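You operate a simulated robot arm through the tools that you are given. There is no shell and no other tool. Be economical: measure what you need, move in short steps, check, and stop when the job is done.

Carry out the task below with a simulated robot arm. There is one attempt and no reset: what you move stays moved.

Task
Switch the blue fan switch on. Press the maroon trainer start button two times. Put the box marked "grommets" from the top of the wooden work bench on the red tray and the box marked "glow plugs" on the red tool cabinet top. Take the carton that says "hose clips" from the top of the wooden work bench and put it on the low bookcase top. Stack the carton marked "seals" from the top of the wooden work bench on top of the carton marked "shims". Stack the box labelled "lamp units" from the red tool cabinet top on top of the box labelled "valve seals". Take the blue cover plate on the top of the grey-legged table and put it away on the top of the green work mat. Switch the power switch on. Fetch the box marked "relays" from the top of the grey-legged table and stand it on the low shelf of the green trainer. Put the small bearing on the top of the grey-legged table away on the top of the teal-legged table. Put the box that says "coil pack" from the top of the teal-legged table on the cream top of the brown dash and the box marked "oil filter" on the shelf of the maroon stand of the black bench engine. Do these in any order. Set down upright: carton, box.
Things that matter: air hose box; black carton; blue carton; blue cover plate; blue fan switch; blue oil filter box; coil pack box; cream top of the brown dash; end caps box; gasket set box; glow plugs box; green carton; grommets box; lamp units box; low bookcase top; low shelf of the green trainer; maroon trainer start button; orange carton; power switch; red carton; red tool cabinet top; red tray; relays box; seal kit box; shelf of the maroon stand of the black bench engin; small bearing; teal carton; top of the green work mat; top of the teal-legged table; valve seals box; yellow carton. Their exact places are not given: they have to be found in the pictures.

Only the result counts: the job must be done as asked and must still hold three seconds after the hand-in. Knocking over, shifting, dropping, spilling or breaking anything else fails it. Lids that push on must go on centred and level and be pressed home; caps that screw on are set level and turned clockwise until they are tight.

Robot
A 7-joint arm with a vacuum gripper on a trunk, on a base that drives. Base frame: it is fixed to the floor where the robot stands at the start and does not move with it; the origin is under the middle of the robot, x ahead of it, y to its left, z up. Readings come in m, degrees, newtons and seconds.
With the tool pointing down near the work surface it reaches from about 0.1 to 0.62 m from the robot's upright axis, wherever it stands. Its first joint turns from -115.0 to 115.0 degrees. Places, roughly: air hose box, blue oil filter box, coil pack box [2.25, 4.5, 0.75]; black carton, blue carton, green carton [-5.25, -2, 1]; blue cover plate (8x11x1 cm) [-0.8, 4.4, 0.8]; blue fan switch [0.5, 0.1, 0.9]; cream top of the brown dash (50x16 cm) [0.64, 0.32, 1.04]; end caps box, lamp units box, valve seals box [-3.25, -3, 1]; gasket set box, glow plugs box, grommets box [-5, -1.25, 1]; low bookcase top [-4, -3.1, 1]; low shelf of the green trainer (34x22 cm) [0.54, 0.2, 0.2]; maroon trainer start button [-3.2, 0.1, 0.7]; orange carton, red carton, teal carton, yellow car [-5, -0.5, 1]; power switch [-0.7, 4, 0.8]; red tool cabinet top [-3.1, -3, 1]; red tray (16x13x3 cm) [-5.1, -1.4, 0.9]; relays box, seal kit box [-1.25, 4, 0.75]; shelf of the maroon stand of the black bench engin [0.18, 2.6, 0.7]; small bearing [-0.25, 4, 0.75]; top of the green work mat [3, -1.1, 0.8]; top of the teal-legged table [2, 4.5, 0.8]. Payload 2.55 kg.
Tool frame: the origin (TCP) lies in the middle of the cups' lips, and z points out of the cups. The gripper has 1 cup of 0.044 m across, covering 0.044 by 0.044 m (tool x, y); the bellows give 0.02 m. With the vacuum on, a cup seals on a smooth face that it is pressed against (1 to 4 N); it does not hold porous or soft things. The pull reaches 55 N.
Orientation is that of the tool frame in the base frame, as [roll, pitch, yaw] about the fixed x, y, z axes, in that order (R = Rz(yaw) Ry(pitch) Rx(roll)). With the cups facing straight down, the tool's x points along the base's -x, its y along +y and its z along -z.

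Tools
- The arm moves only by the tool drive_tool. Its argument "rows" is a list of rows, each a list of 3 entries, a list of its own where there are three numbers: the vacuum: 1 switches it on, -1 off, then the shift along the base's x, y, z in m, then the turn, a rotation vector about the base's x, y, z in degrees. In form: [[valve, [dx, dy, dz], [ax, ay, az]], ...]. A call has 1 to 12 rows; each row is the pose to reach, as a shift and turn from the pose commanded when the call began. A row lasts 0.2 s, in which the tool goes at most 0.05 m and 8.6 degrees; a call with a longer step from one row to the next is refused whole, and so is a gripper value outside its range. A pose out of reach is approached as far as the arm can. The call stops where the force on the tool passes 40 N (or 10 N more than at its start, if that is more) or the arm is blocked; 0.2 s more then pass. The pull builds up within a second once a cup has sealed. Time passes only in rows, and 0.2 s behind the last, so rows that repeat a pose give it time. The reply holds the time, the measured pose of the TCP, the force on the tool along the base axes and the pull of the vacuum, in the units named above and with some noise, with the torque about the TCP (base axes, N m) and any sound that the robot's microphone picked up.
- Cameras (640 x 400 px; columns grow to the right, rows downward): "scene" is now at [0.0085, 0.1834, 1.8384]; the picture's right is [0.11, -0.99, 0.00], its down [-0.85, -0.09, -0.52] and it looks along [0.52, 0.06, -0.85] (base axes); focal length 260 px, centre (320, 200). "wrist" rides on the gripper at [0.081, 0.006, -0.173] in the tool frame; the picture's right is [-0.08, 1.00, 0.00], its down [-0.89, -0.07, -0.45] and it looks along [-0.44, -0.04, 0.90] (tool axes); focal length 256 px, centre (320, 200).
- capture(camera): a new picture of that camera. It takes no simulated time.
- slide_trunk(by): slides the trunk up (or, below 0, down) by that many m; the arm and the scene camera ride with it, the base frame stays. It gives what a move gives, with no picture.
- drive_base(legs): drives the robot by 1 to 6 legs, each [ahead, left, turn to the left] in m, m and degrees, along the robot's own axes; the way and the turn of a leg run together, so that a leg with both is an arc; at most 1.5 m and 180 degrees a leg. The arm and the cameras ride along, it lands a little off, and it stops where it bumps. It gives what a move gives.
- turn_head(pan, tilt): turns the head with the scene camera to pan (to the left, within 155 degrees either way) and tilt (down, from -29 to 69), counted from straight ahead of the robot. It gives what a move gives.
- probe_pixels(camera, pixels): for up to 12 pixels [column, row] of the newest picture of that camera ("zoom" is the newest enlarged one), the place [x, y, z] in the base frame of the surface seen there, good to about 0.003 m. It takes no simulated time.
- inspect(camera, box): a new picture of the part [left, top, right, bottom] of that camera's present view, enlarged. It takes no simulated time.
- close_job(): hands the job in; it is judged then, once.

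Work in short steps. Measure before you move; look again where a grasp or a placing could have gone wrong, and mend it. You have 371 turns and 332 pictures in all, those below and enlarged ones among them. Switch the vacuum off and draw the arm clear of the work before you hand the job in, unless the task says otherwise.

The tools are called after "Call:" by a JSON object that holds its "api" and its "payload". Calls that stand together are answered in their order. drive_tool: Moves the arm, as the interface text tells. Its arguments: {"type":"object","properties":{"rows":{"type":"array","items":{"type":"array"}}},"required":["rows"]} The other tools are called the same way: slide_trunk (by) slides the trunk up or down; drive_base (legs) drives the base; turn_head (pan, tilt) turns the head that bears the scene camera; capture (camera) takes a picture; probe_pixels (camera, pixels) gives the place of the surface under pixels of a picture; inspect (camera, box) takes an enlarged picture of a part of a camera's view; close_job () hands the job in.

At the start:

```text
t: 0.0
tcp_pos: [0.4004, 0.0322, 1.2692]
orientation: [-180.0, 0.0, -180.0]
wrist_force: [-0.5, 1.0, -0.4]
moment: [0.02, 0.01, 0.04]
pull: 0.0
trunk travel left (down, up): [-0.947, 0.043]
robot x, y, heading: [-0.0019, 0.0003, 0.1]
head pan, tilt: [6.3, 58.6]
```

scene: 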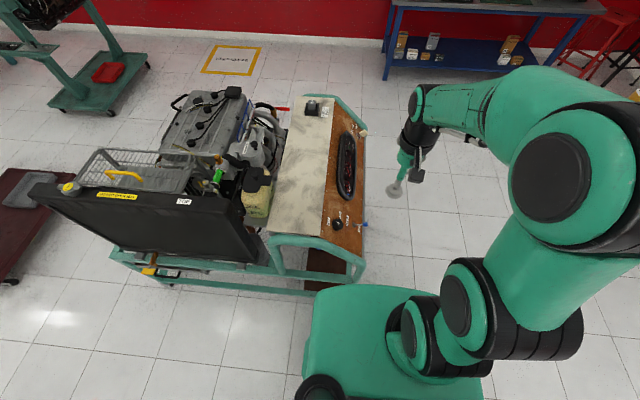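
wrist: 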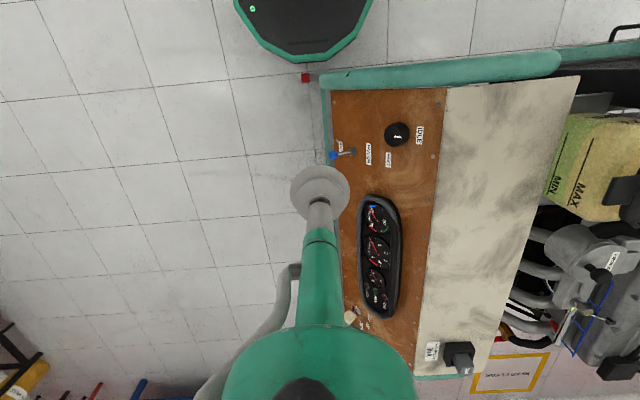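

The wrist picture shows a blue toggle near (340,155) on the brown dash. I enlarge it and measure it.

Call:
{"api": "inspect", "payload": {"camera": "wrist", "box": [290, 100, 450, 200]}}

Call:
{"api": "probe_pixels", "payload": {"camera": "wrist", "pixels": [[332, 155], [341, 154], [352, 152], [345, 140], [345, 175], [400, 200], [460, 130], [530, 130], [460, 300], [340, 78]]}}

Call:
{"api": "inspect", "payload": {"camera": "scene", "box": [240, 80, 400, 300]}}

```text
4.00 times, centred on (370, 150) of wrist
```

zoom: 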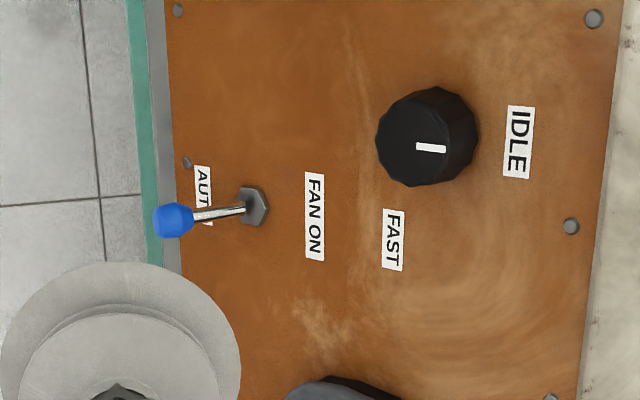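

```text
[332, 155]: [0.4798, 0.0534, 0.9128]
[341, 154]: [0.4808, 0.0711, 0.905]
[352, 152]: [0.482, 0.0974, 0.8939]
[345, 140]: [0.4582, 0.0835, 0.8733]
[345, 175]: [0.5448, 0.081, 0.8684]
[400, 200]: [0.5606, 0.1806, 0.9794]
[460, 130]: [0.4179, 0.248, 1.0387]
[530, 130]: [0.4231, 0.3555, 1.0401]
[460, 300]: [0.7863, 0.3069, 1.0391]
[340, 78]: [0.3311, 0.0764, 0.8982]
```

```text
1.82 times, centred on (320, 190) of scene
```

zoom: 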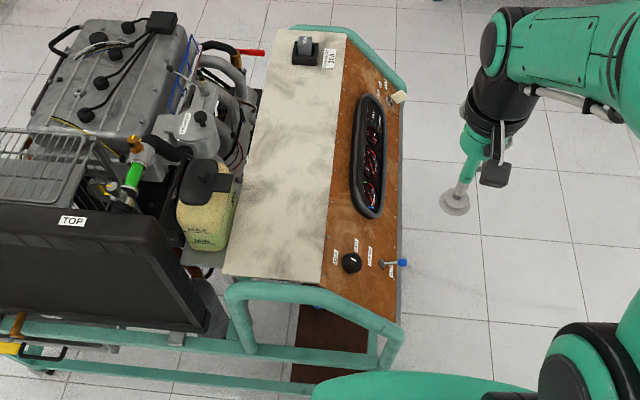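

The lever rests down at AUTO and has to be pushed up the sloped panel toward FAN ON. I back the tool off in -y and tilt it square to the panel.

Call:
{"api": "drive_tool", "payload": {"rows": [[-1, [0.013, -0.03, 0], [8, 0, 0]], [-1, [0.026, -0.06, 0], [16, 0, 0]], [-1, [0.04, -0.09, 0], [24, 0, 0]], [-1, [0.053, -0.12, 0], [32, 0, 0]], [-1, [0.066, -0.13, 0], [40, 0, 0]], [-1, [0.08, -0.13, 0], [47.5, 0, 0]]]}}

Call:
{"api": "slide_trunk", "payload": {"by": -0.36}}

Call:
{"api": "capture", "payload": {"camera": "wrist"}}

```text
t: 1.4
tcp_pos: [0.4273, 0.007, 1.141]
orientation: [138.2, 2.5, 177.6]
wrist_force: [0.8, 0.9, -0.7]
moment: [0.0, 0.01, 0.03]
pull: 0.1
out of reach, approached as far as the arm can: row 2, 3, 4, 5, 6
trunk travel left (down, up): [-0.947, 0.043]
robot x, y, heading: [0.0008, 0.0023, 0.1]
head pan, tilt: [6.3, 58.6]
```

```text
t: 4.9
tcp_pos: [0.425, 0.0068, 0.7819]
orientation: [138.4, 2.5, 177.8]
wrist_force: [-0.1, -0.7, 0.3]
moment: [0.01, 0.02, -0.01]
pull: 0.1
trunk travel left (down, up): [-0.587, 0.403]
robot x, y, heading: [-0.0017, 0.0019, 0.0]
head pan, tilt: [6.3, 58.6]
```

```text
327 pictures are left
```

wrist: 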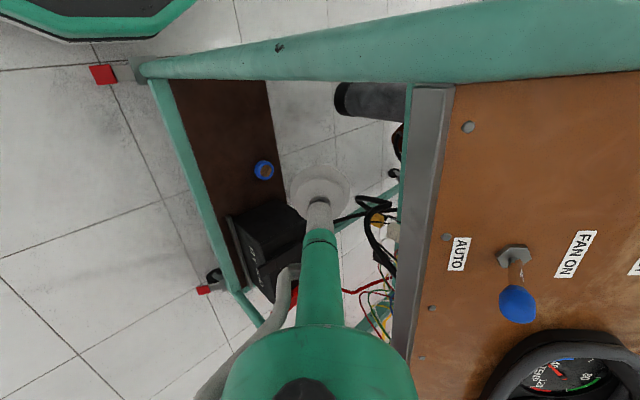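

The trunk slide left the tool at (0.425, 0.007, 0.782), below the panel lip. I raise it clear in front of the panel at x≈0.48 and check the pose.

Call:
{"api": "drive_tool", "payload": {"rows": [[-1, [0.02, -0.03, 0.02], [2, 0, 0]], [-1, [0.04, -0.035, 0.05], [4, 0, 0]], [-1, [0.055, -0.03, 0.094], [6, 0, 0]], [-1, [0.055, -0.03, 0.094], [6, 0, 0]]]}}

Call:
{"api": "capture", "payload": {"camera": "wrist"}}

```text
t: 5.9
tcp_pos: [0.4461, 0.0514, 0.8037]
orientation: [135.6, 4.0, 175.7]
wrist_force: [-0.2, 0.4, 0.0]
moment: [0.02, -0.01, 0.03]
pull: 0.0
out of reach, approached as far as the arm can: row 1, 2, 3, 4
trunk travel left (down, up): [-0.587, 0.403]
robot x, y, heading: [-0.0038, -0.0001, 0.2]
head pan, tilt: [6.3, 58.6]
```

```text
326 pictures are left
```

wrist: 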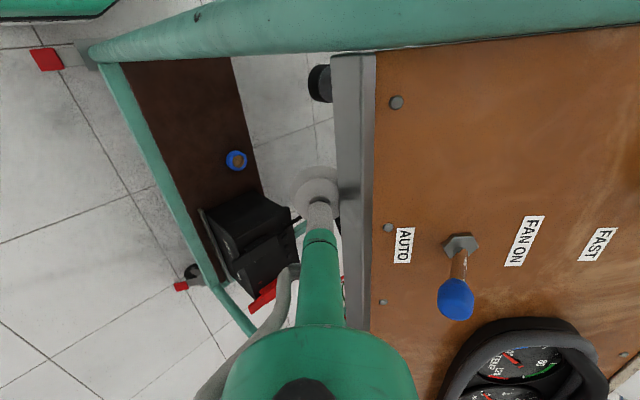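

Tilting this way runs the arm into its limits, and the cup sits close to the panel lip. I untilt and back off, so that I can later stand at y≈-0.5 and face the panel.

Call:
{"api": "drive_tool", "payload": {"rows": [[-1, [-0.01, -0.04, -0.02], [-8, 0, 0]], [-1, [-0.02, -0.08, -0.02], [-16, 0, 0]], [-1, [-0.03, -0.12, -0.02], [-24, 0, 0]], [-1, [-0.04, -0.15, -0.02], [-32, 0, 0]], [-1, [-0.05, -0.18, -0.02], [-40, 0, 0]], [-1, [-0.06, -0.2, -0.02], [-44, 0, 0]]]}}

Call:
{"api": "slide_trunk", "payload": {"by": 0.36}}

Call:
{"api": "turn_head", "payload": {"pan": -60, "tilt": 25}}

Call:
{"api": "capture", "payload": {"camera": "scene"}}

```text
t: 7.3
tcp_pos: [0.3845, -0.1514, 0.7838]
orientation: [179.9, 6.0, 179.7]
wrist_force: [0.8, -0.3, -0.8]
moment: [0.02, -0.01, 0.04]
pull: 0.1
trunk travel left (down, up): [-0.587, 0.403]
robot x, y, heading: [-0.0023, 0.0002, 0.0]
head pan, tilt: [6.3, 58.6]
```

```text
t: 10.8
tcp_pos: [0.3846, -0.1513, 1.1438]
orientation: [179.8, 5.8, 179.6]
wrist_force: [0.1, 0.3, 0.2]
moment: [0.0, -0.01, -0.02]
pull: 0.0
trunk travel left (down, up): [-0.947, 0.043]
robot x, y, heading: [0.0011, -0.0023, -0.2]
head pan, tilt: [6.3, 58.6]
```

```text
t: 12.2
tcp_pos: [0.3852, -0.151, 1.1425]
orientation: [179.8, 6.0, 179.5]
wrist_force: [-1.4, -0.8, 0.3]
moment: [0.0, 0.03, -0.03]
pull: 0.0
trunk travel left (down, up): [-0.947, 0.043]
robot x, y, heading: [-0.0013, 0.0009, -0.0]
head pan, tilt: [-60.0, 25.0]
```

```text
325 pictures are left
```

scene: 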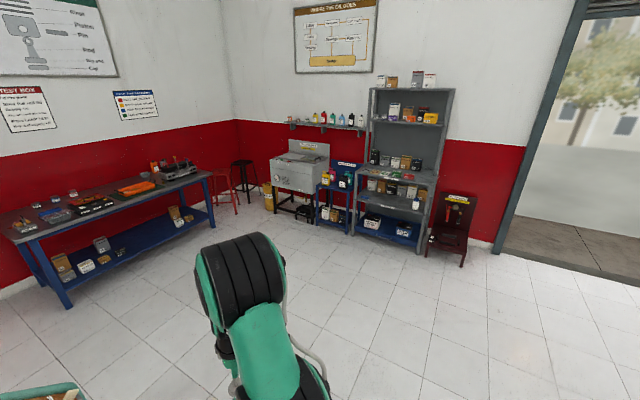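

The right side of the room is open. I survey the other directions before driving.

Call:
{"api": "turn_head", "payload": {"pan": -140, "tilt": 25}}

Call:
{"api": "capture", "payload": {"camera": "scene"}}

Call:
{"api": "turn_head", "payload": {"pan": 145, "tilt": 25}}

Call:
{"api": "capture", "payload": {"camera": "scene"}}

Call:
{"api": "turn_head", "payload": {"pan": 75, "tilt": 25}}

Call:
{"api": "capture", "payload": {"camera": "scene"}}

Call:
{"api": "turn_head", "payload": {"pan": 15, "tilt": 25}}

Call:
{"api": "capture", "payload": {"camera": "scene"}}

```text
t: 13.7
tcp_pos: [0.3848, -0.15, 1.1434]
orientation: [179.7, 5.9, 179.6]
wrist_force: [1.0, 0.0, -1.0]
moment: [0.0, 0.01, 0.02]
pull: 0.1
trunk travel left (down, up): [-0.947, 0.043]
robot x, y, heading: [-0.0022, 0.0021, -0.1]
head pan, tilt: [-140.0, 25.0]
```

```text
324 pictures are left
```

scene: 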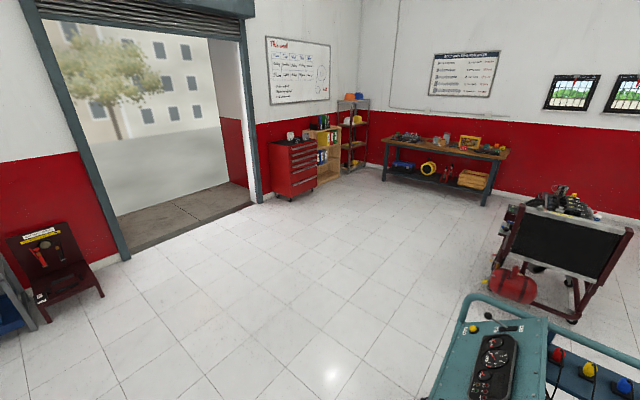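

```text
t: 17.6
tcp_pos: [0.3847, -0.1516, 1.1433]
orientation: [179.7, 5.9, 179.6]
wrist_force: [-0.3, -0.1, -0.5]
moment: [-0.04, -0.02, 0.01]
pull: 0.0
trunk travel left (down, up): [-0.947, 0.043]
robot x, y, heading: [0.0034, 0.0017, 0.4]
head pan, tilt: [145.0, 25.0]
```

```text
323 pictures are left
```

scene: 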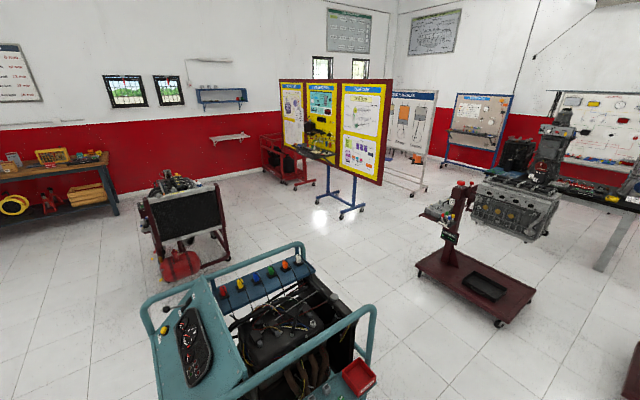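

```text
t: 19.0
tcp_pos: [0.3847, -0.1509, 1.1447]
orientation: [179.7, 5.9, 179.6]
wrist_force: [-0.7, 0.4, 0.1]
moment: [0.0, 0.0, 0.0]
pull: 0.1
trunk travel left (down, up): [-0.947, 0.043]
robot x, y, heading: [-0.0028, -0.001, 0.2]
head pan, tilt: [75.0, 25.0]
```

```text
322 pictures are left
```

scene: 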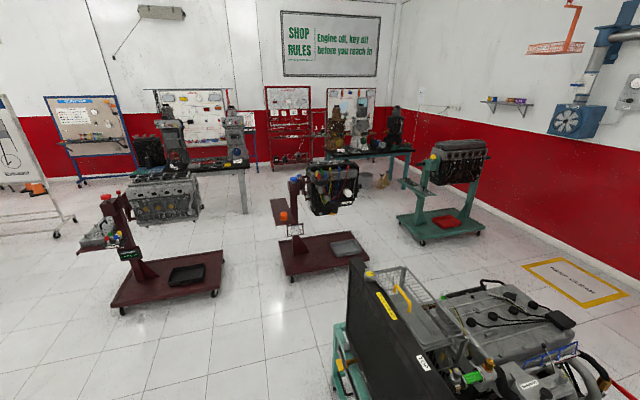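

```text
t: 20.3
tcp_pos: [0.3849, -0.1507, 1.1434]
orientation: [179.6, 5.9, 179.7]
wrist_force: [-0.1, 0.0, -0.1]
moment: [0.01, -0.02, 0.07]
pull: 0.1
trunk travel left (down, up): [-0.947, 0.043]
robot x, y, heading: [-0.0011, 0.0009, -0.2]
head pan, tilt: [15.0, 25.0]
```

```text
321 pictures are left
```

scene: 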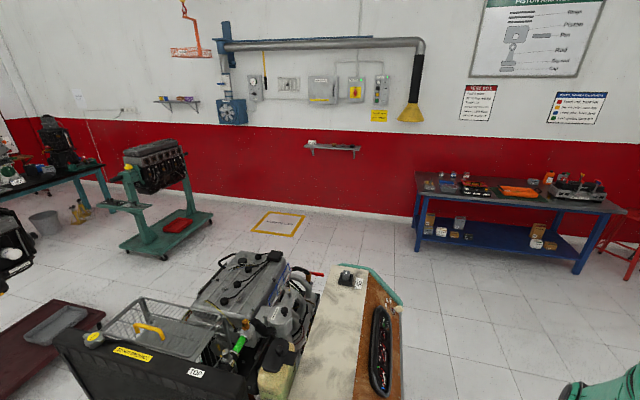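

The map is clear. For the fan switch I drive right 0.52 m, ahead 0.5 m and turn left 90° to face the dash panel.

Call:
{"api": "drive_base", "payload": {"legs": [[0, -0.55, 0], [0.5, 0, 0], [0, 0, 90]]}}

Call:
{"api": "turn_head", "payload": {"pan": 0, "tilt": 50}}

Call:
{"api": "capture", "payload": {"camera": "scene"}}

Call:
{"api": "capture", "payload": {"camera": "wrist"}}

```text
t: 29.8
tcp_pos: [0.6482, -0.1687, 1.1425]
orientation: [179.7, 5.9, -91.4]
wrist_force: [-1.5, -0.4, 0.6]
moment: [-0.01, -0.01, 0.01]
pull: 0.1
trunk travel left (down, up): [-0.947, 0.043]
robot x, y, heading: [0.489, -0.5549, 89.2]
head pan, tilt: [15.0, 25.0]
```

```text
t: 30.7
tcp_pos: [0.6475, -0.1698, 1.1439]
orientation: [179.8, 5.9, -91.4]
wrist_force: [-0.4, 0.8, -0.4]
moment: [0.01, -0.01, 0.0]
pull: 0.0
trunk travel left (down, up): [-0.947, 0.043]
robot x, y, heading: [0.4874, -0.5528, 89.1]
head pan, tilt: [0.0, 50.0]
```

```text
320 pictures are left
```

scene: 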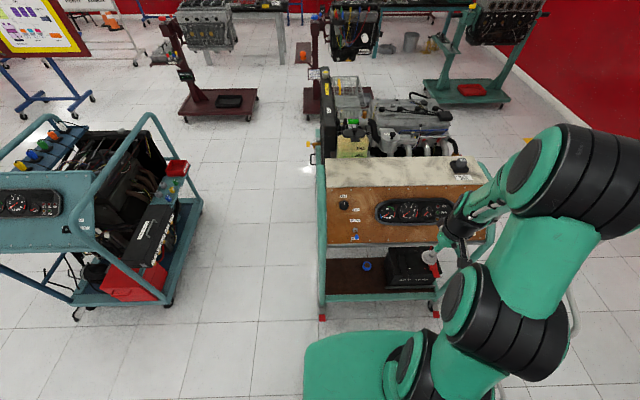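

```text
319 pictures are left
```

wrist: 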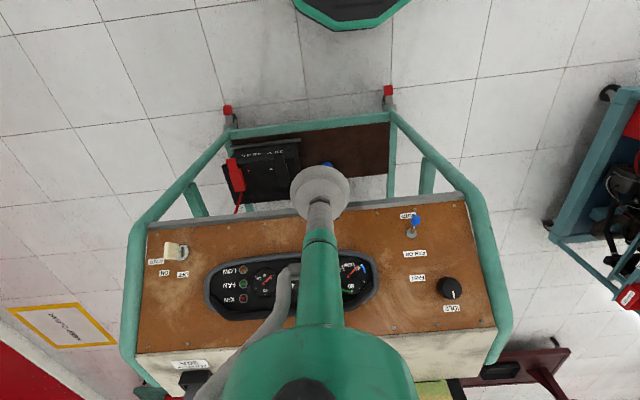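

The switch is now straight ahead of the robot. I move the tool to x≈0.48, y≈-0.12 and tilt it toward the panel.

Call:
{"api": "drive_tool", "payload": {"rows": [[-1, [-0.04, 0, 0], [0, 0, 0]], [-1, [-0.08, 0, -0.02], [5, 0, 0]], [-1, [-0.12, 0.01, -0.04], [12, 0, 0]], [-1, [-0.16, 0.02, -0.06], [20, 0, 0]], [-1, [-0.166, 0.03, -0.08], [28, 0, 0]], [-1, [-0.166, 0.03, -0.1], [36, 0, 0]], [-1, [-0.166, 0.03, -0.12], [42, 0, 0]], [-1, [-0.166, 0.03, -0.14], [47, 0, 0]]]}}

Call:
{"api": "capture", "payload": {"camera": "wrist"}}

```text
t: 32.5
tcp_pos: [0.5085, -0.1116, 1.0329]
orientation: [171.1, 50.0, -97.1]
wrist_force: [-0.6, -0.3, -0.1]
moment: [-0.01, 0.02, -0.02]
pull: 0.1
out of reach, approached as far as the arm can: row 4, 5, 6, 7, 8
trunk travel left (down, up): [-0.947, 0.043]
robot x, y, heading: [0.4892, -0.552, 88.9]
head pan, tilt: [0.0, 50.0]
```

```text
318 pictures are left
```

wrist: 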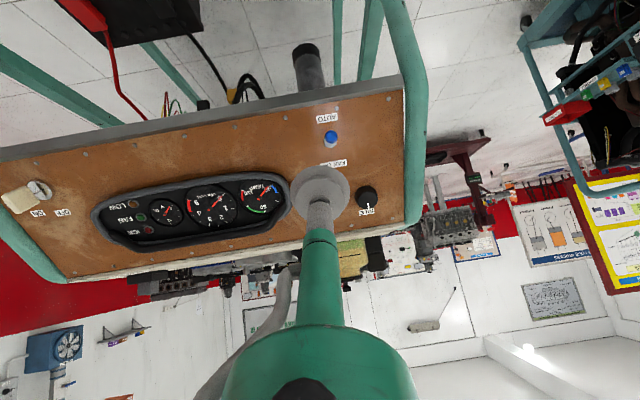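

Orientation is close to square to the panel. I lower with the trunk, shift the base left about 0.03 m, and look.

Call:
{"api": "slide_trunk", "payload": {"by": -0.155}}

Call:
{"api": "drive_base", "payload": {"legs": [[0, 0.03, 0]]}}

Call:
{"api": "capture", "payload": {"camera": "wrist"}}

Call:
{"api": "probe_pixels", "payload": {"camera": "wrist", "pixels": [[320, 190]]}}

```text
t: 34.3
tcp_pos: [0.5082, -0.1132, 0.8795]
orientation: [170.8, 49.9, -97.1]
wrist_force: [-0.1, -0.7, 0.5]
moment: [-0.03, 0.01, 0.04]
pull: 0.0
trunk travel left (down, up): [-0.792, 0.198]
robot x, y, heading: [0.4905, -0.5481, 89.2]
head pan, tilt: [0.0, 50.0]
```

```text
t: 35.1
tcp_pos: [0.4772, -0.1132, 0.8783]
orientation: [171.0, 50.0, -97.1]
wrist_force: [0.4, 0.2, 0.4]
moment: [0.02, -0.03, -0.05]
pull: 0.0
trunk travel left (down, up): [-0.792, 0.198]
robot x, y, heading: [0.4567, -0.55, 89.1]
head pan, tilt: [0.0, 50.0]
```

```text
317 pictures are left
```

wrist: 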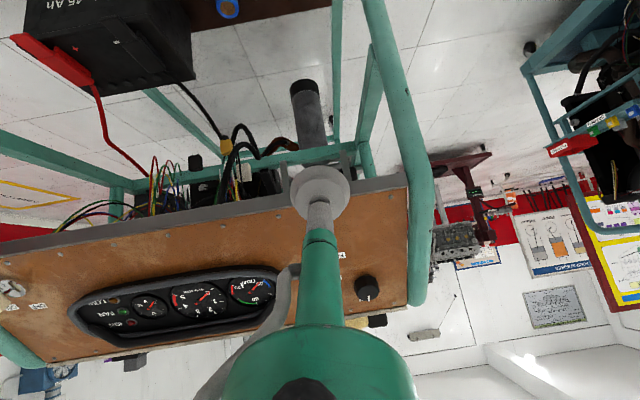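

```text
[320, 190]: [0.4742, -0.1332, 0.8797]
```

The cup is in line with the switch in x. I advance +y to just below the ball.

Call:
{"api": "drive_tool", "payload": {"rows": [[-1, [0, 0.04, -0.01], [0, 0, 0]], [-1, [0, 0.08, -0.01], [0, 0, 0]], [-1, [0, 0.12, -0.01], [0, 0, 0]], [-1, [0, 0.14, -0.007], [0, 0, 0]]]}}

Call:
{"api": "capture", "payload": {"camera": "wrist"}}

Call:
{"api": "capture", "payload": {"camera": "scene"}}

```text
t: 36.1
tcp_pos: [0.4782, 0.0281, 0.8714]
orientation: [170.9, 50.0, -97.2]
wrist_force: [-0.1, 0.3, 1.0]
moment: [0.01, 0.01, 0.0]
pull: 0.1
trunk travel left (down, up): [-0.792, 0.198]
robot x, y, heading: [0.4592, -0.549, 88.9]
head pan, tilt: [0.0, 50.0]
```

```text
316 pictures are left
```

wrist: 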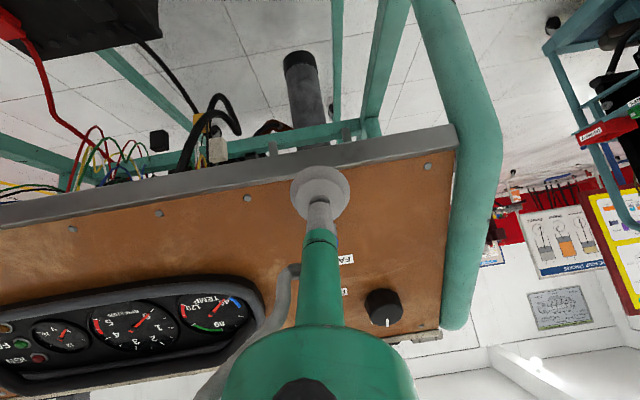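

```text
315 pictures are left
```

scene: 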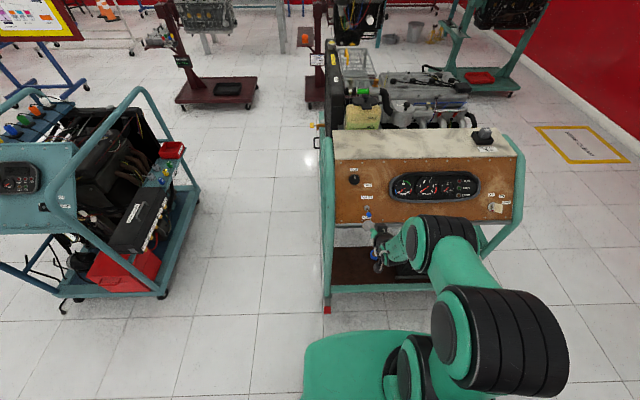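

In place under the ball with the lever at scene (370,212). I push up the slope in small rows.

Call:
{"api": "drive_tool", "payload": {"rows": [[-1, [0, 0.009, 0.01], [0, 0, 0]], [-1, [0, 0.016, 0.018], [0, 0, 0]], [-1, [0, 0.022, 0.026], [0, 0, 0]], [-1, [0, 0.028, 0.033], [0, 0, 0]], [-1, [0, 0.034, 0.04], [0, 0, 0]], [-1, [0, 0.038, 0.045], [0, 0, 0]]]}}

Call:
{"api": "inspect", "payload": {"camera": "scene", "box": [320, 160, 420, 260]}}

```text
t: 37.5
tcp_pos: [0.4773, 0.0622, 0.9123]
orientation: [171.1, 49.3, -97.0]
wrist_force: [-1.2, -8.5, -8.8]
moment: [0.04, -0.01, 0.0]
pull: 0.2
trunk travel left (down, up): [-0.792, 0.198]
robot x, y, heading: [0.4576, -0.5514, 89.0]
head pan, tilt: [0.0, 50.0]
```

```text
4.00 times, centred on (370, 210) of scene
```

zoom: 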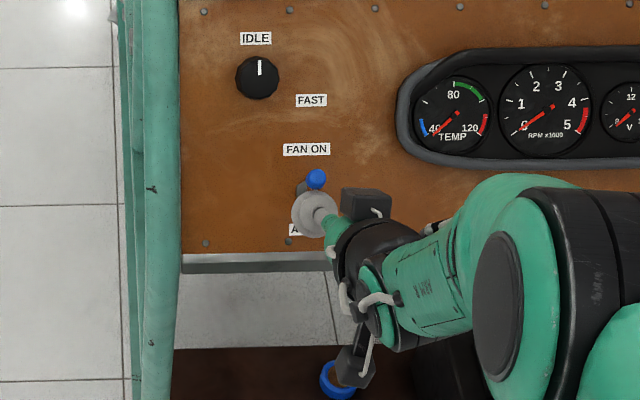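

The lever has flipped and is against its stop. I back away and check it.

Call:
{"api": "drive_tool", "payload": {"rows": [[-1, [0, -0.015, -0.018], [0, 0, 0]], [-1, [0, -0.05, -0.018], [0, 0, 0]], [-1, [0, -0.1, -0.018], [0, 0, 0]], [-1, [0, -0.15, 0], [0, 0, 0]], [-1, [0, -0.18, 0.03], [-8, 0, 0]], [-1, [0, -0.2, 0.05], [-16, 0, 0]]]}}

Call:
{"api": "inspect", "payload": {"camera": "scene", "box": [320, 160, 420, 260]}}

```text
refused: row 4 steps farther than a row can; nothing moved
```

```text
4.00 times, centred on (370, 210) of scene
```

zoom: 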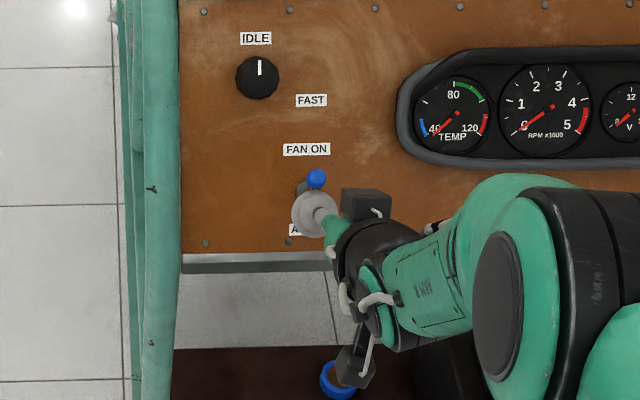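

One row was too long, so I resend the retreat with shorter steps.

Call:
{"api": "drive_tool", "payload": {"rows": [[-1, [0, -0.015, -0.018], [0, 0, 0]], [-1, [0, -0.05, -0.018], [0, 0, 0]], [-1, [0, -0.09, -0.018], [0, 0, 0]], [-1, [0, -0.13, 0], [0, 0, 0]], [-1, [0, -0.16, 0.03], [-8, 0, 0]], [-1, [0, -0.18, 0.05], [-16, 0, 0]], [-1, [0, -0.2, 0.07], [-24, 0, 0]], [-1, [0, -0.2, 0.09], [-32, 0, 0]], [-1, [0, -0.2, 0.1], [-40, 0, 0]], [-1, [0, -0.2, 0.1], [-47, 0, 0]]]}}

Call:
{"api": "inspect", "payload": {"camera": "scene", "box": [320, 160, 420, 260]}}

Call:
{"api": "capture", "payload": {"camera": "scene"}}

Call:
{"api": "probe_pixels", "payload": {"camera": "scene", "pixels": [[340, 275], [372, 265], [372, 290], [390, 270], [345, 292], [365, 275]]}}

```text
t: 39.7
tcp_pos: [0.452, -0.1287, 1.0199]
orientation: [170.5, 3.2, -100.2]
wrist_force: [4.5, -1.3, 0.0]
moment: [0.22, 0.64, 0.02]
pull: 0.0
out of reach, approached as far as the arm can: row 8, 9
trunk travel left (down, up): [-0.792, 0.198]
robot x, y, heading: [0.4578, -0.5521, 89.0]
head pan, tilt: [0.0, 50.0]
```

```text
4.00 times, centred on (370, 210) of scene
```

zoom: 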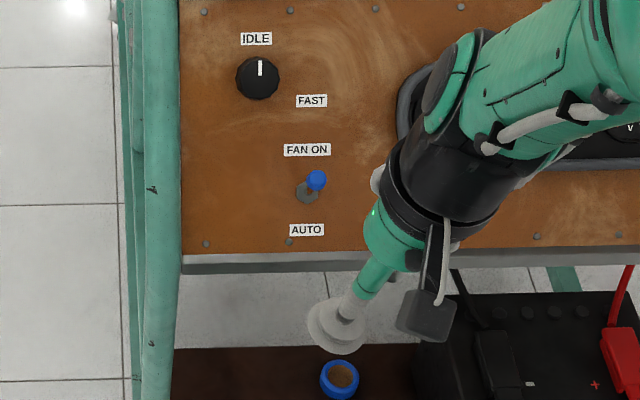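

```text
311 pictures are left
```

scene: 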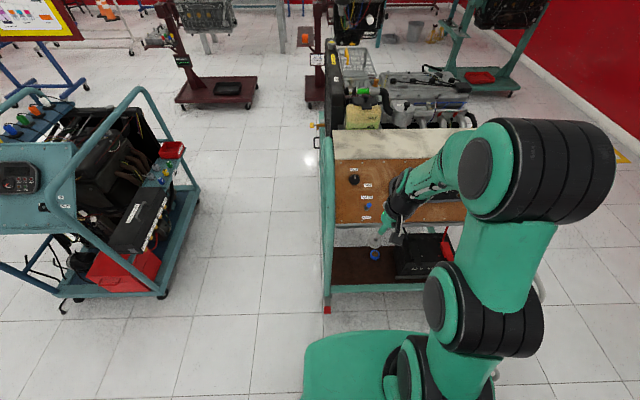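

```text
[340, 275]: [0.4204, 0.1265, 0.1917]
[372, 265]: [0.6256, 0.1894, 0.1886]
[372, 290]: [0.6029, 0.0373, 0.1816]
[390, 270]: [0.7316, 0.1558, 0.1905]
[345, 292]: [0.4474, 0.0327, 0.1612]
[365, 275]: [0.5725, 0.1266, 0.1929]
```

The lever now leans to FAN ON. I move the arm back a little and survey northward for the drive.

Call:
{"api": "drive_tool", "payload": {"rows": [[-1, [0, -0.03, 0], [0, 0, 0]], [-1, [0, -0.05, 0.02], [0, 0, 0]], [-1, [0, -0.05, 0.02], [0, 0, 0]]]}}

Call:
{"api": "slide_trunk", "payload": {"by": 0.15}}

Call:
{"api": "turn_head", "payload": {"pan": 0, "tilt": 25}}

Call:
{"api": "capture", "payload": {"camera": "scene"}}

Call:
{"api": "probe_pixels", "payload": {"camera": "scene", "pixels": [[200, 310], [250, 230], [320, 250], [215, 200], [320, 185], [415, 190], [515, 190], [420, 150], [430, 110], [250, 130], [560, 270], [290, 300]]}}

```text
t: 40.5
tcp_pos: [0.4772, -0.1853, 1.0356]
orientation: [176.1, 3.1, -94.6]
wrist_force: [0.2, -0.7, 0.8]
moment: [-0.04, -0.02, 0.01]
pull: 0.1
trunk travel left (down, up): [-0.792, 0.198]
robot x, y, heading: [0.4624, -0.5515, 89.2]
head pan, tilt: [0.0, 50.0]
```

```text
t: 42.2
tcp_pos: [0.4764, -0.1857, 1.1848]
orientation: [176.1, 3.3, -94.5]
wrist_force: [1.0, 0.2, -0.1]
moment: [-0.02, 0.03, -0.02]
pull: 0.1
trunk travel left (down, up): [-0.942, 0.048]
robot x, y, heading: [0.465, -0.5486, 89.1]
head pan, tilt: [0.0, 50.0]
```

```text
t: 43.1
tcp_pos: [0.4774, -0.185, 1.1866]
orientation: [176.2, 3.2, -94.6]
wrist_force: [0.8, 0.6, 0.8]
moment: [0.03, -0.01, 0.0]
pull: 0.0
trunk travel left (down, up): [-0.942, 0.048]
robot x, y, heading: [0.4584, -0.5502, 89.1]
head pan, tilt: [0.0, 25.0]
```

```text
310 pictures are left
```

scene: 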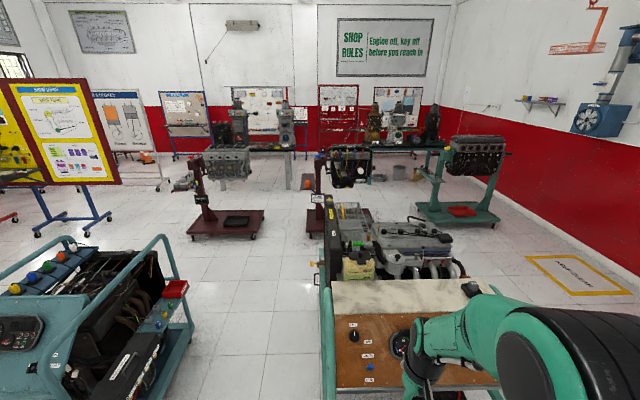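

```text
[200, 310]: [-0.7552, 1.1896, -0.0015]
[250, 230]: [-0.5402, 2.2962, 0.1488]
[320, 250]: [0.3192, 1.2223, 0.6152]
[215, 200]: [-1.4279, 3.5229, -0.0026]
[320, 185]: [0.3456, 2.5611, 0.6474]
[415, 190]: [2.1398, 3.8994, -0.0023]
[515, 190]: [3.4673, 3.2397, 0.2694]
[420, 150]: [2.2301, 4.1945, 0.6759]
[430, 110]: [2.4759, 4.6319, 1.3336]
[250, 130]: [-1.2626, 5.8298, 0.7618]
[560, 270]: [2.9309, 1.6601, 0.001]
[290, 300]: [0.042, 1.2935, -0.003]
```

I take the open east side: right to x≈1.5, then north to y≈1.5, and look again there.

Call:
{"api": "drive_base", "payload": {"legs": [[0, -1.05, 0], [1.5, 0, 0], [0.5, 0, 0]]}}

Call:
{"api": "turn_head", "payload": {"pan": 5, "tilt": 25}}

Call:
{"api": "capture", "payload": {"camera": "scene"}}

Call:
{"api": "turn_head", "payload": {"pan": 50, "tilt": 25}}

Call:
{"api": "capture", "payload": {"camera": "scene"}}

```text
t: 58.0
tcp_pos: [1.5328, 1.7731, 1.1858]
orientation: [176.0, 3.2, -94.2]
wrist_force: [0.5, 0.0, -0.5]
moment: [-0.02, 0.01, -0.03]
pull: 0.0
trunk travel left (down, up): [-0.942, 0.048]
robot x, y, heading: [1.5178, 1.4087, 89.5]
head pan, tilt: [0.0, 25.0]
```

```text
t: 58.6
tcp_pos: [1.5321, 1.7733, 1.187]
orientation: [176.1, 3.3, -94.2]
wrist_force: [-0.5, -0.5, 0.0]
moment: [-0.04, -0.03, -0.02]
pull: 0.1
trunk travel left (down, up): [-0.942, 0.048]
robot x, y, heading: [1.5199, 1.4087, 89.6]
head pan, tilt: [5.0, 25.0]
```

```text
309 pictures are left
```

scene: 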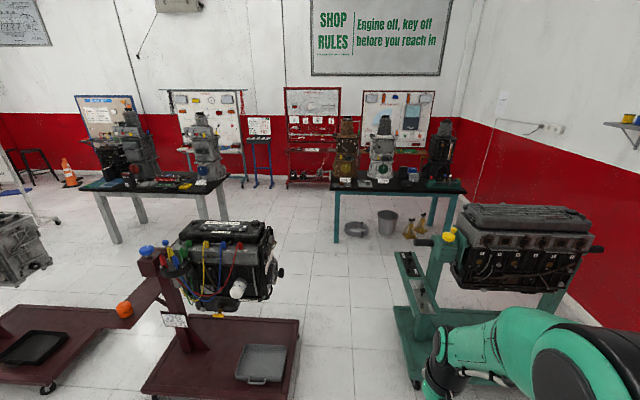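

```text
t: 59.7
tcp_pos: [1.5318, 1.7732, 1.1851]
orientation: [176.1, 3.3, -94.2]
wrist_force: [-0.1, -0.2, 0.3]
moment: [0.04, -0.01, -0.02]
pull: 0.1
trunk travel left (down, up): [-0.942, 0.048]
robot x, y, heading: [1.5164, 1.4049, 89.2]
head pan, tilt: [50.0, 25.0]
```

```text
308 pictures are left
```

scene: 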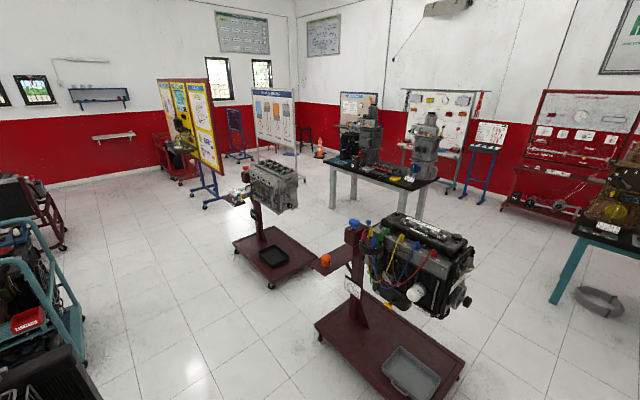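

I measure the stand edges and tables in this picture to lay out the aisle.

Call:
{"api": "probe_pixels", "payload": {"camera": "scene", "pixels": [[463, 358], [318, 325], [405, 290], [325, 262], [308, 262], [300, 250], [420, 182], [330, 168], [415, 220], [575, 218], [628, 240], [552, 300]]}}

```text
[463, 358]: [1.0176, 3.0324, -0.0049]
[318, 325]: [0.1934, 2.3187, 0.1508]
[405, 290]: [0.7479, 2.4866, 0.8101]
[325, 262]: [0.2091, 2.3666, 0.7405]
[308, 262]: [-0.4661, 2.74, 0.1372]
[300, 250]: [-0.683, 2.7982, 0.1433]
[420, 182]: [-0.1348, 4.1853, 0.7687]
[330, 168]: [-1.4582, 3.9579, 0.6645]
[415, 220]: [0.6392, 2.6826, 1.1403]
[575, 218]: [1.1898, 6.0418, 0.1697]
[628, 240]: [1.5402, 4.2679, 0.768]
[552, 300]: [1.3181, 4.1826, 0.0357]
```

The aisle at x≈1.5 is free. I drive to (1.5, 3.45), then west to x≈0, and look at the grey-legged table.

Call:
{"api": "drive_base", "payload": {"legs": [[1.05, 0.02, 0], [1.0, 0.0, 0], [0, 1.4, 0]]}}

Call:
{"api": "turn_head", "payload": {"pan": 35, "tilt": 40}}

Call:
{"api": "capture", "payload": {"camera": "scene"}}

```text
t: 76.4
tcp_pos: [0.1049, 3.7699, 1.1865]
orientation: [176.1, 3.2, -91.1]
wrist_force: [0.3, 1.0, -0.3]
moment: [-0.03, 0.0, 0.01]
pull: 0.0
trunk travel left (down, up): [-0.942, 0.048]
robot x, y, heading: [0.1082, 3.4002, 92.2]
head pan, tilt: [50.0, 25.0]
```

```text
t: 77.1
tcp_pos: [0.1039, 3.77, 1.1861]
orientation: [176.1, 3.2, -91.1]
wrist_force: [0.1, -0.3, 0.5]
moment: [0.01, 0.02, 0.0]
pull: 0.0
trunk travel left (down, up): [-0.942, 0.048]
robot x, y, heading: [0.1093, 3.4061, 92.5]
head pan, tilt: [35.0, 40.0]
```

```text
307 pictures are left
```

scene: 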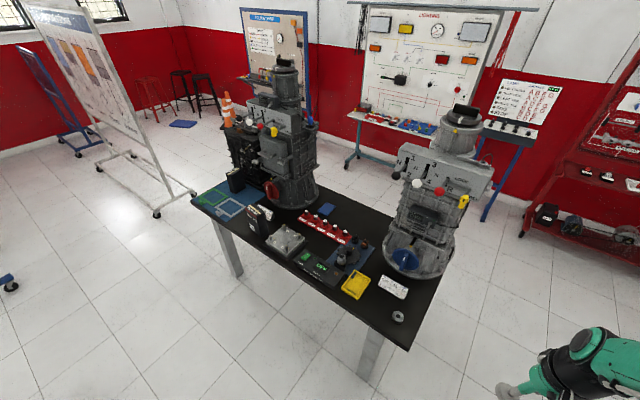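

Call:
{"api": "inspect", "payload": {"camera": "scene", "box": [180, 160, 440, 360]}}

Call:
{"api": "probe_pixels", "payload": {"camera": "scene", "pixels": [[406, 350], [195, 203], [398, 318], [393, 285], [326, 208], [320, 262], [355, 283], [265, 220], [288, 240], [255, 218], [310, 225], [330, 285]]}}

```text
2.00 times, centred on (310, 260) of scene
```

zoom: 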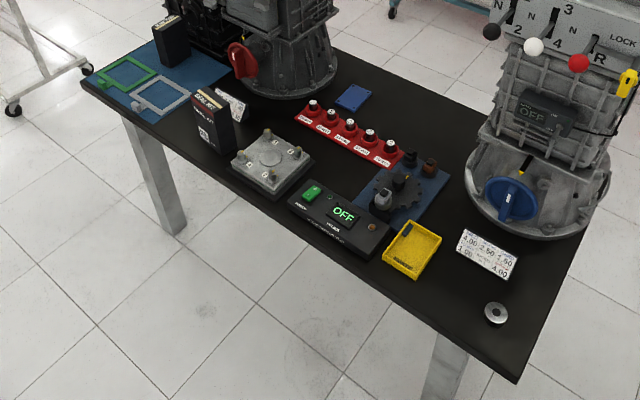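

```text
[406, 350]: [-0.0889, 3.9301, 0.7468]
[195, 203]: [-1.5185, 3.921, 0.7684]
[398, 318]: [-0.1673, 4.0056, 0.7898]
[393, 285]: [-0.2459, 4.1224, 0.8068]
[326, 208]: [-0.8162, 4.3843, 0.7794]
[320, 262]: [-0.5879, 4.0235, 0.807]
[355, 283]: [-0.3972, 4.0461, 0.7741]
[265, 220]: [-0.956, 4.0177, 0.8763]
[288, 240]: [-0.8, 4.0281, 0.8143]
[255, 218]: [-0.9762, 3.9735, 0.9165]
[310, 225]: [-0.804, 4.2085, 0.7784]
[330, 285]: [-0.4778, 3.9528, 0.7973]
```

I look down at my own base to learn its extent and height relative to the table's underside.

Call:
{"api": "turn_head", "payload": {"pan": 0, "tilt": 69}}

Call:
{"api": "capture", "payload": {"camera": "scene"}}

Call:
{"api": "probe_pixels", "payload": {"camera": "scene", "pixels": [[320, 300], [250, 300], [400, 300], [320, 270], [320, 350], [300, 390]]}}

```text
t: 78.2
tcp_pos: [0.1054, 3.77, 1.1851]
orientation: [176.2, 3.3, -91.2]
wrist_force: [-0.7, -0.6, 0.0]
moment: [-0.03, -0.03, -0.01]
pull: 0.0
trunk travel left (down, up): [-0.942, 0.048]
robot x, y, heading: [0.1144, 3.4019, 92.4]
head pan, tilt: [0.0, 68.8]
```

```text
305 pictures are left
```

scene: 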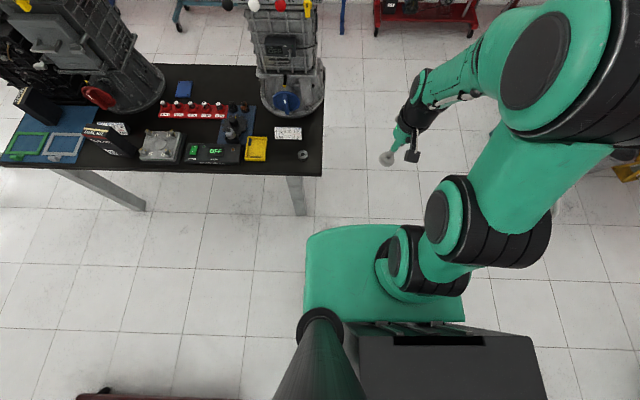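

```text
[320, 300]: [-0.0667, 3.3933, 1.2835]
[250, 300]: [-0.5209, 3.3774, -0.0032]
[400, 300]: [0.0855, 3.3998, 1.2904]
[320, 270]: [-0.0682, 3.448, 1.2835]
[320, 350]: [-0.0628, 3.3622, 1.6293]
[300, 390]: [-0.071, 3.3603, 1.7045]
```

The green platform seen is the carriage at z≈1.28. The floor base shows in the wrist camera, so I measure it there.

Call:
{"api": "capture", "payload": {"camera": "wrist"}}

Call:
{"api": "probe_pixels", "payload": {"camera": "wrist", "pixels": [[330, 8], [310, 3], [350, 20], [380, 8], [335, 28]]}}

```text
304 pictures are left
```

wrist: 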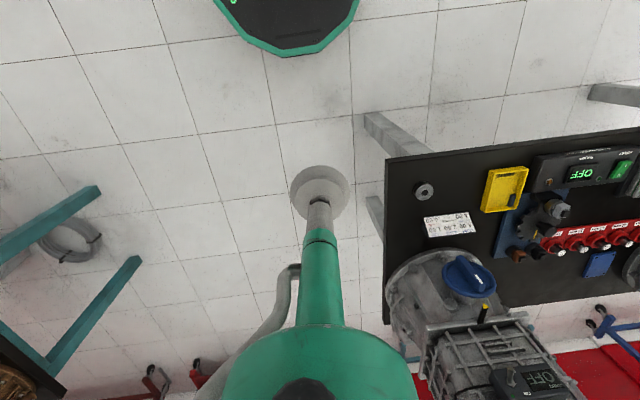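

```text
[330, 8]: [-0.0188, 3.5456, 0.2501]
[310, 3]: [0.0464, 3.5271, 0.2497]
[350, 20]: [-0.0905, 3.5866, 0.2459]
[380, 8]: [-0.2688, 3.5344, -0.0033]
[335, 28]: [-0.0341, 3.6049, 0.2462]
```

The base is 0.25 m high with about 0.24 m radius, so it fits under tables. I inspect the bearing at wrist (425,190) and the console.

Call:
{"api": "inspect", "payload": {"camera": "wrist", "box": [380, 140, 640, 300]}}

Call:
{"api": "inspect", "payload": {"camera": "wrist", "box": [400, 170, 450, 210]}}

Call:
{"api": "probe_pixels", "payload": {"camera": "wrist", "pixels": [[425, 190], [418, 191], [432, 191], [425, 199], [408, 200], [600, 168], [612, 163], [560, 165], [605, 190], [625, 180]]}}

```text
2.46 times, centred on (510, 220) of wrist
```

zoom: 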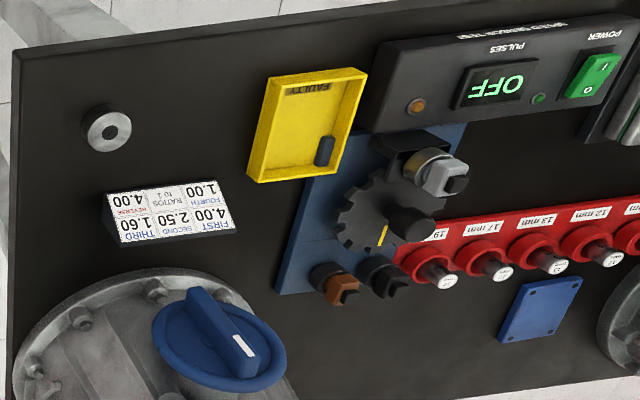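

```text
10.00 times, centred on (425, 190) of wrist
```

zoom: 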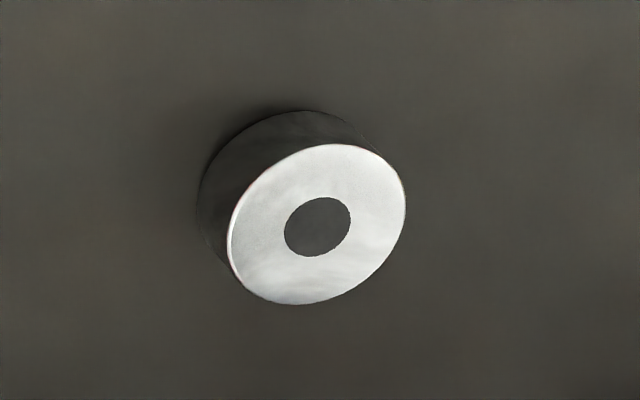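

```text
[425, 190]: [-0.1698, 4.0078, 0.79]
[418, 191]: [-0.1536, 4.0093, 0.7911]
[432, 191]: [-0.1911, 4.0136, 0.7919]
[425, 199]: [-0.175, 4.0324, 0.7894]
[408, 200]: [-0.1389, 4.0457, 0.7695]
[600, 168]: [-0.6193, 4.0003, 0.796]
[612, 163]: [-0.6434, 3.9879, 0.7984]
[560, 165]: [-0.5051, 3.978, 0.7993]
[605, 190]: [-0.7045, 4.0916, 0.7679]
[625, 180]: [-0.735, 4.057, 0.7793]
```

The bearing top is at (-0.172, 4.010, 0.791). First the power rocker: I drive left to stand in front of the console.

Call:
{"api": "drive_base", "payload": {"legs": [[0, 0.72, -2.5], [0.05, 0, 0]]}}

Call:
{"api": "capture", "payload": {"camera": "wrist"}}

```text
t: 82.6
tcp_pos: [-0.5929, 3.8062, 1.1865]
orientation: [176.1, 3.2, -93.8]
wrist_force: [-0.2, -0.1, 0.1]
moment: [-0.01, 0.04, 0.0]
pull: 0.0
trunk travel left (down, up): [-0.942, 0.048]
robot x, y, heading: [-0.605, 3.4357, 89.7]
head pan, tilt: [0.0, 68.8]
```

```text
301 pictures are left
```

wrist: 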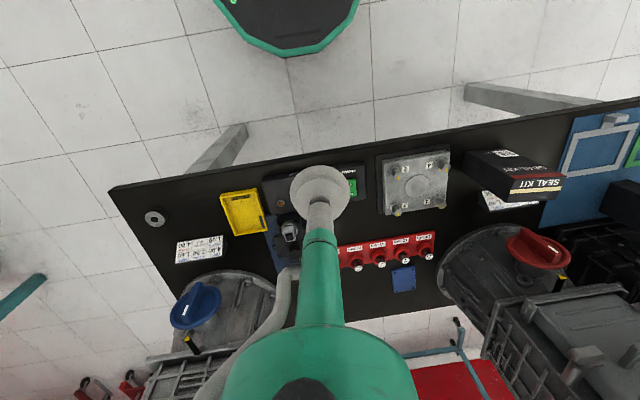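

The rocker is at about (352,187), partly hidden by the cup. I shift the tool aside in +x and inspect.

Call:
{"api": "drive_tool", "payload": {"rows": [[-1, [0.04, 0, 0], [-4, 0, 0]], [-1, [0.08, 0, 0], [-4, -3, 0]]]}}

Call:
{"api": "inspect", "payload": {"camera": "wrist", "box": [330, 140, 460, 230]}}

Call:
{"api": "capture", "payload": {"camera": "wrist"}}

```text
t: 83.2
tcp_pos: [-0.5114, 3.8063, 1.1853]
orientation: [179.3, -0.7, -93.7]
wrist_force: [-0.4, -0.1, -0.9]
moment: [-0.02, 0.0, 0.04]
pull: 0.0
trunk travel left (down, up): [-0.942, 0.048]
robot x, y, heading: [-0.6036, 3.4379, 89.7]
head pan, tilt: [0.0, 68.8]
```

```text
4.44 times, centred on (395, 185) of wrist
```

zoom: 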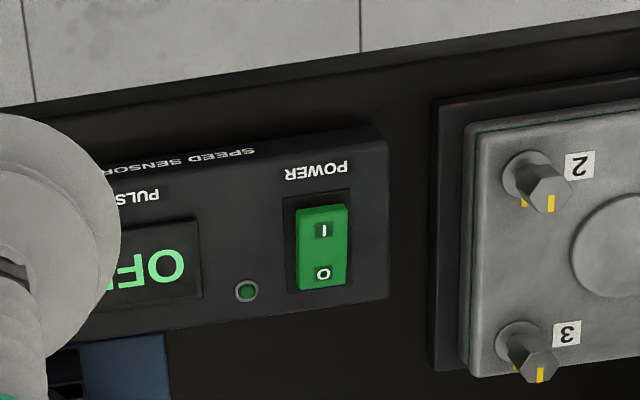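

```text
299 pictures are left
```

wrist: 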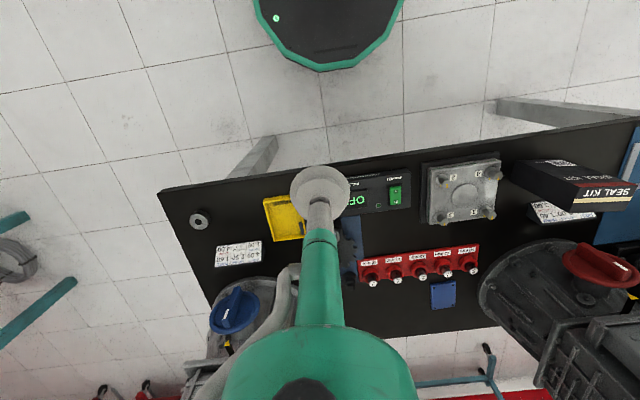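

The "I" end is nearest the robot. I measure both ends of the rocker.

Call:
{"api": "inspect", "payload": {"camera": "wrist", "box": [375, 170, 415, 215]}}

Call:
{"api": "probe_pixels", "payload": {"camera": "zoom", "pixels": [[320, 50], [320, 160], [320, 200], [320, 250], [320, 300], [320, 350], [100, 200], [500, 200], [320, 20]]}}

```text
8.89 times, centred on (395, 192) of wrist
```

zoom: 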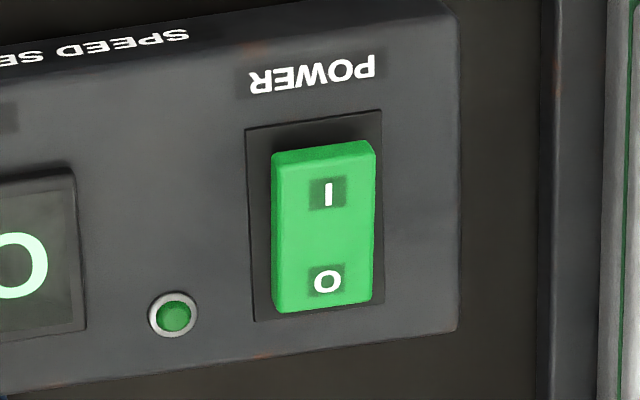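

```text
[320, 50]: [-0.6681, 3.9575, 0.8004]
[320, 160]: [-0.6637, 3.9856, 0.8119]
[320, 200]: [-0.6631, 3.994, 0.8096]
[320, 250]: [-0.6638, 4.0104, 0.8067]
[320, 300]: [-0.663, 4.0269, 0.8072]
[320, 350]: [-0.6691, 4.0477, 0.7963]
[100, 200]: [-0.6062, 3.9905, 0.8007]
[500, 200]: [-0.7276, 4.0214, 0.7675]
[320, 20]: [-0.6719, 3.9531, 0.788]
```

The I end is at (-0.6635, 3.988, 0.812). I bring the cup above it, lower the trunk, then press with small steps.

Call:
{"api": "drive_tool", "payload": {"rows": [[-1, [-0.04, 0.04, 0], [0, 0, 0]], [-1, [-0.075, 0.075, 0], [0, 0, 0]], [-1, [-0.11, 0.11, 0], [0, 0, 0]], [-1, [-0.14, 0.145, 0], [0, 0, 0]], [-1, [-0.152, 0.169, 0], [0, 0, 0]], [-1, [-0.152, 0.169, 0], [0, 0, 0]]]}}

Call:
{"api": "slide_trunk", "payload": {"by": -0.32}}

Call:
{"api": "capture", "payload": {"camera": "wrist"}}

```text
refused: row 1 steps farther than a row can; nothing moved
```

```text
t: 86.3
tcp_pos: [-0.5111, 3.8071, 0.8647]
orientation: [179.4, -0.7, -93.8]
wrist_force: [0.1, -0.1, 1.0]
moment: [0.02, 0.01, -0.01]
pull: 0.0
trunk travel left (down, up): [-0.622, 0.368]
robot x, y, heading: [-0.6025, 3.4391, 89.8]
head pan, tilt: [0.0, 68.8]
```

```text
297 pictures are left
```

wrist: 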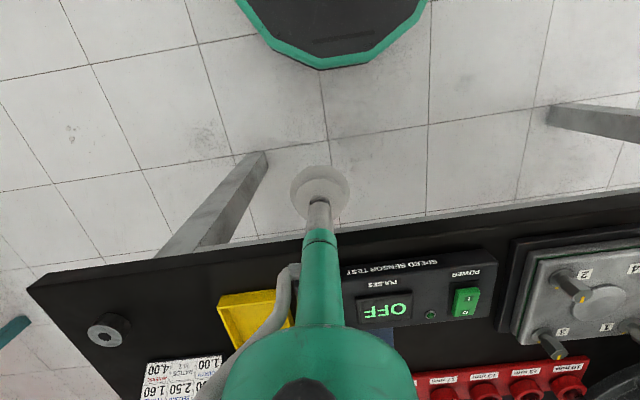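

The trunk is down and TCP is at z 0.865. I move over the I end with legal steps.

Call:
{"api": "drive_tool", "payload": {"rows": [[-1, [-0.03, 0.034, 0], [0, 0, 0]], [-1, [-0.06, 0.068, 0], [0, 0, 0]], [-1, [-0.09, 0.102, 0], [0, 0, 0]], [-1, [-0.12, 0.136, 0], [0, 0, 0]], [-1, [-0.152, 0.168, 0], [0, 0, 0]], [-1, [-0.152, 0.168, -0.03], [0, 0, 0]]]}}

Call:
{"api": "capture", "payload": {"camera": "wrist"}}

```text
t: 87.7
tcp_pos: [-0.6629, 3.9745, 0.8347]
orientation: [179.3, -0.6, -93.8]
wrist_force: [-0.4, 0.5, 0.4]
moment: [-0.03, 0.01, -0.01]
pull: 0.0
trunk travel left (down, up): [-0.622, 0.368]
robot x, y, heading: [-0.6019, 3.4417, 89.9]
head pan, tilt: [0.0, 68.8]
```

```text
296 pictures are left
```

wrist: 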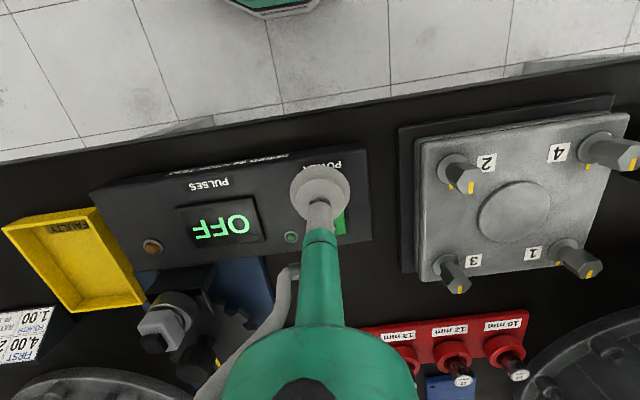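

Cup over the I end. I press down in small steps and lift.

Call:
{"api": "drive_tool", "payload": {"rows": [[-1, [0, 0, -0.02], [0, 0, 0]], [-1, [0, 0, -0.027], [0, 0, 0]], [-1, [0, 0, -0.034], [0, 0, 0]], [-1, [0, 0, -0.04], [0, 0, 0]]]}}

Call:
{"api": "capture", "payload": {"camera": "wrist"}}

```text
t: 88.7
tcp_pos: [-0.663, 3.9734, 0.7956]
orientation: [179.4, -0.5, -93.8]
wrist_force: [-0.3, 0.3, 2.5]
moment: [0.11, 0.01, 0.02]
pull: 0.1
trunk travel left (down, up): [-0.622, 0.368]
robot x, y, heading: [-0.6045, 3.4407, 90.0]
head pan, tilt: [0.0, 68.8]
```

```text
295 pictures are left
```

wrist: 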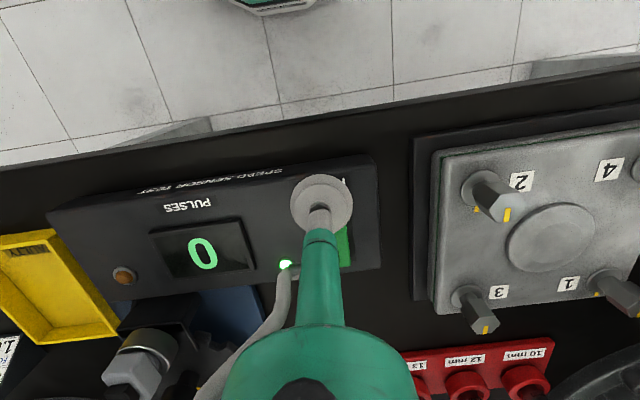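

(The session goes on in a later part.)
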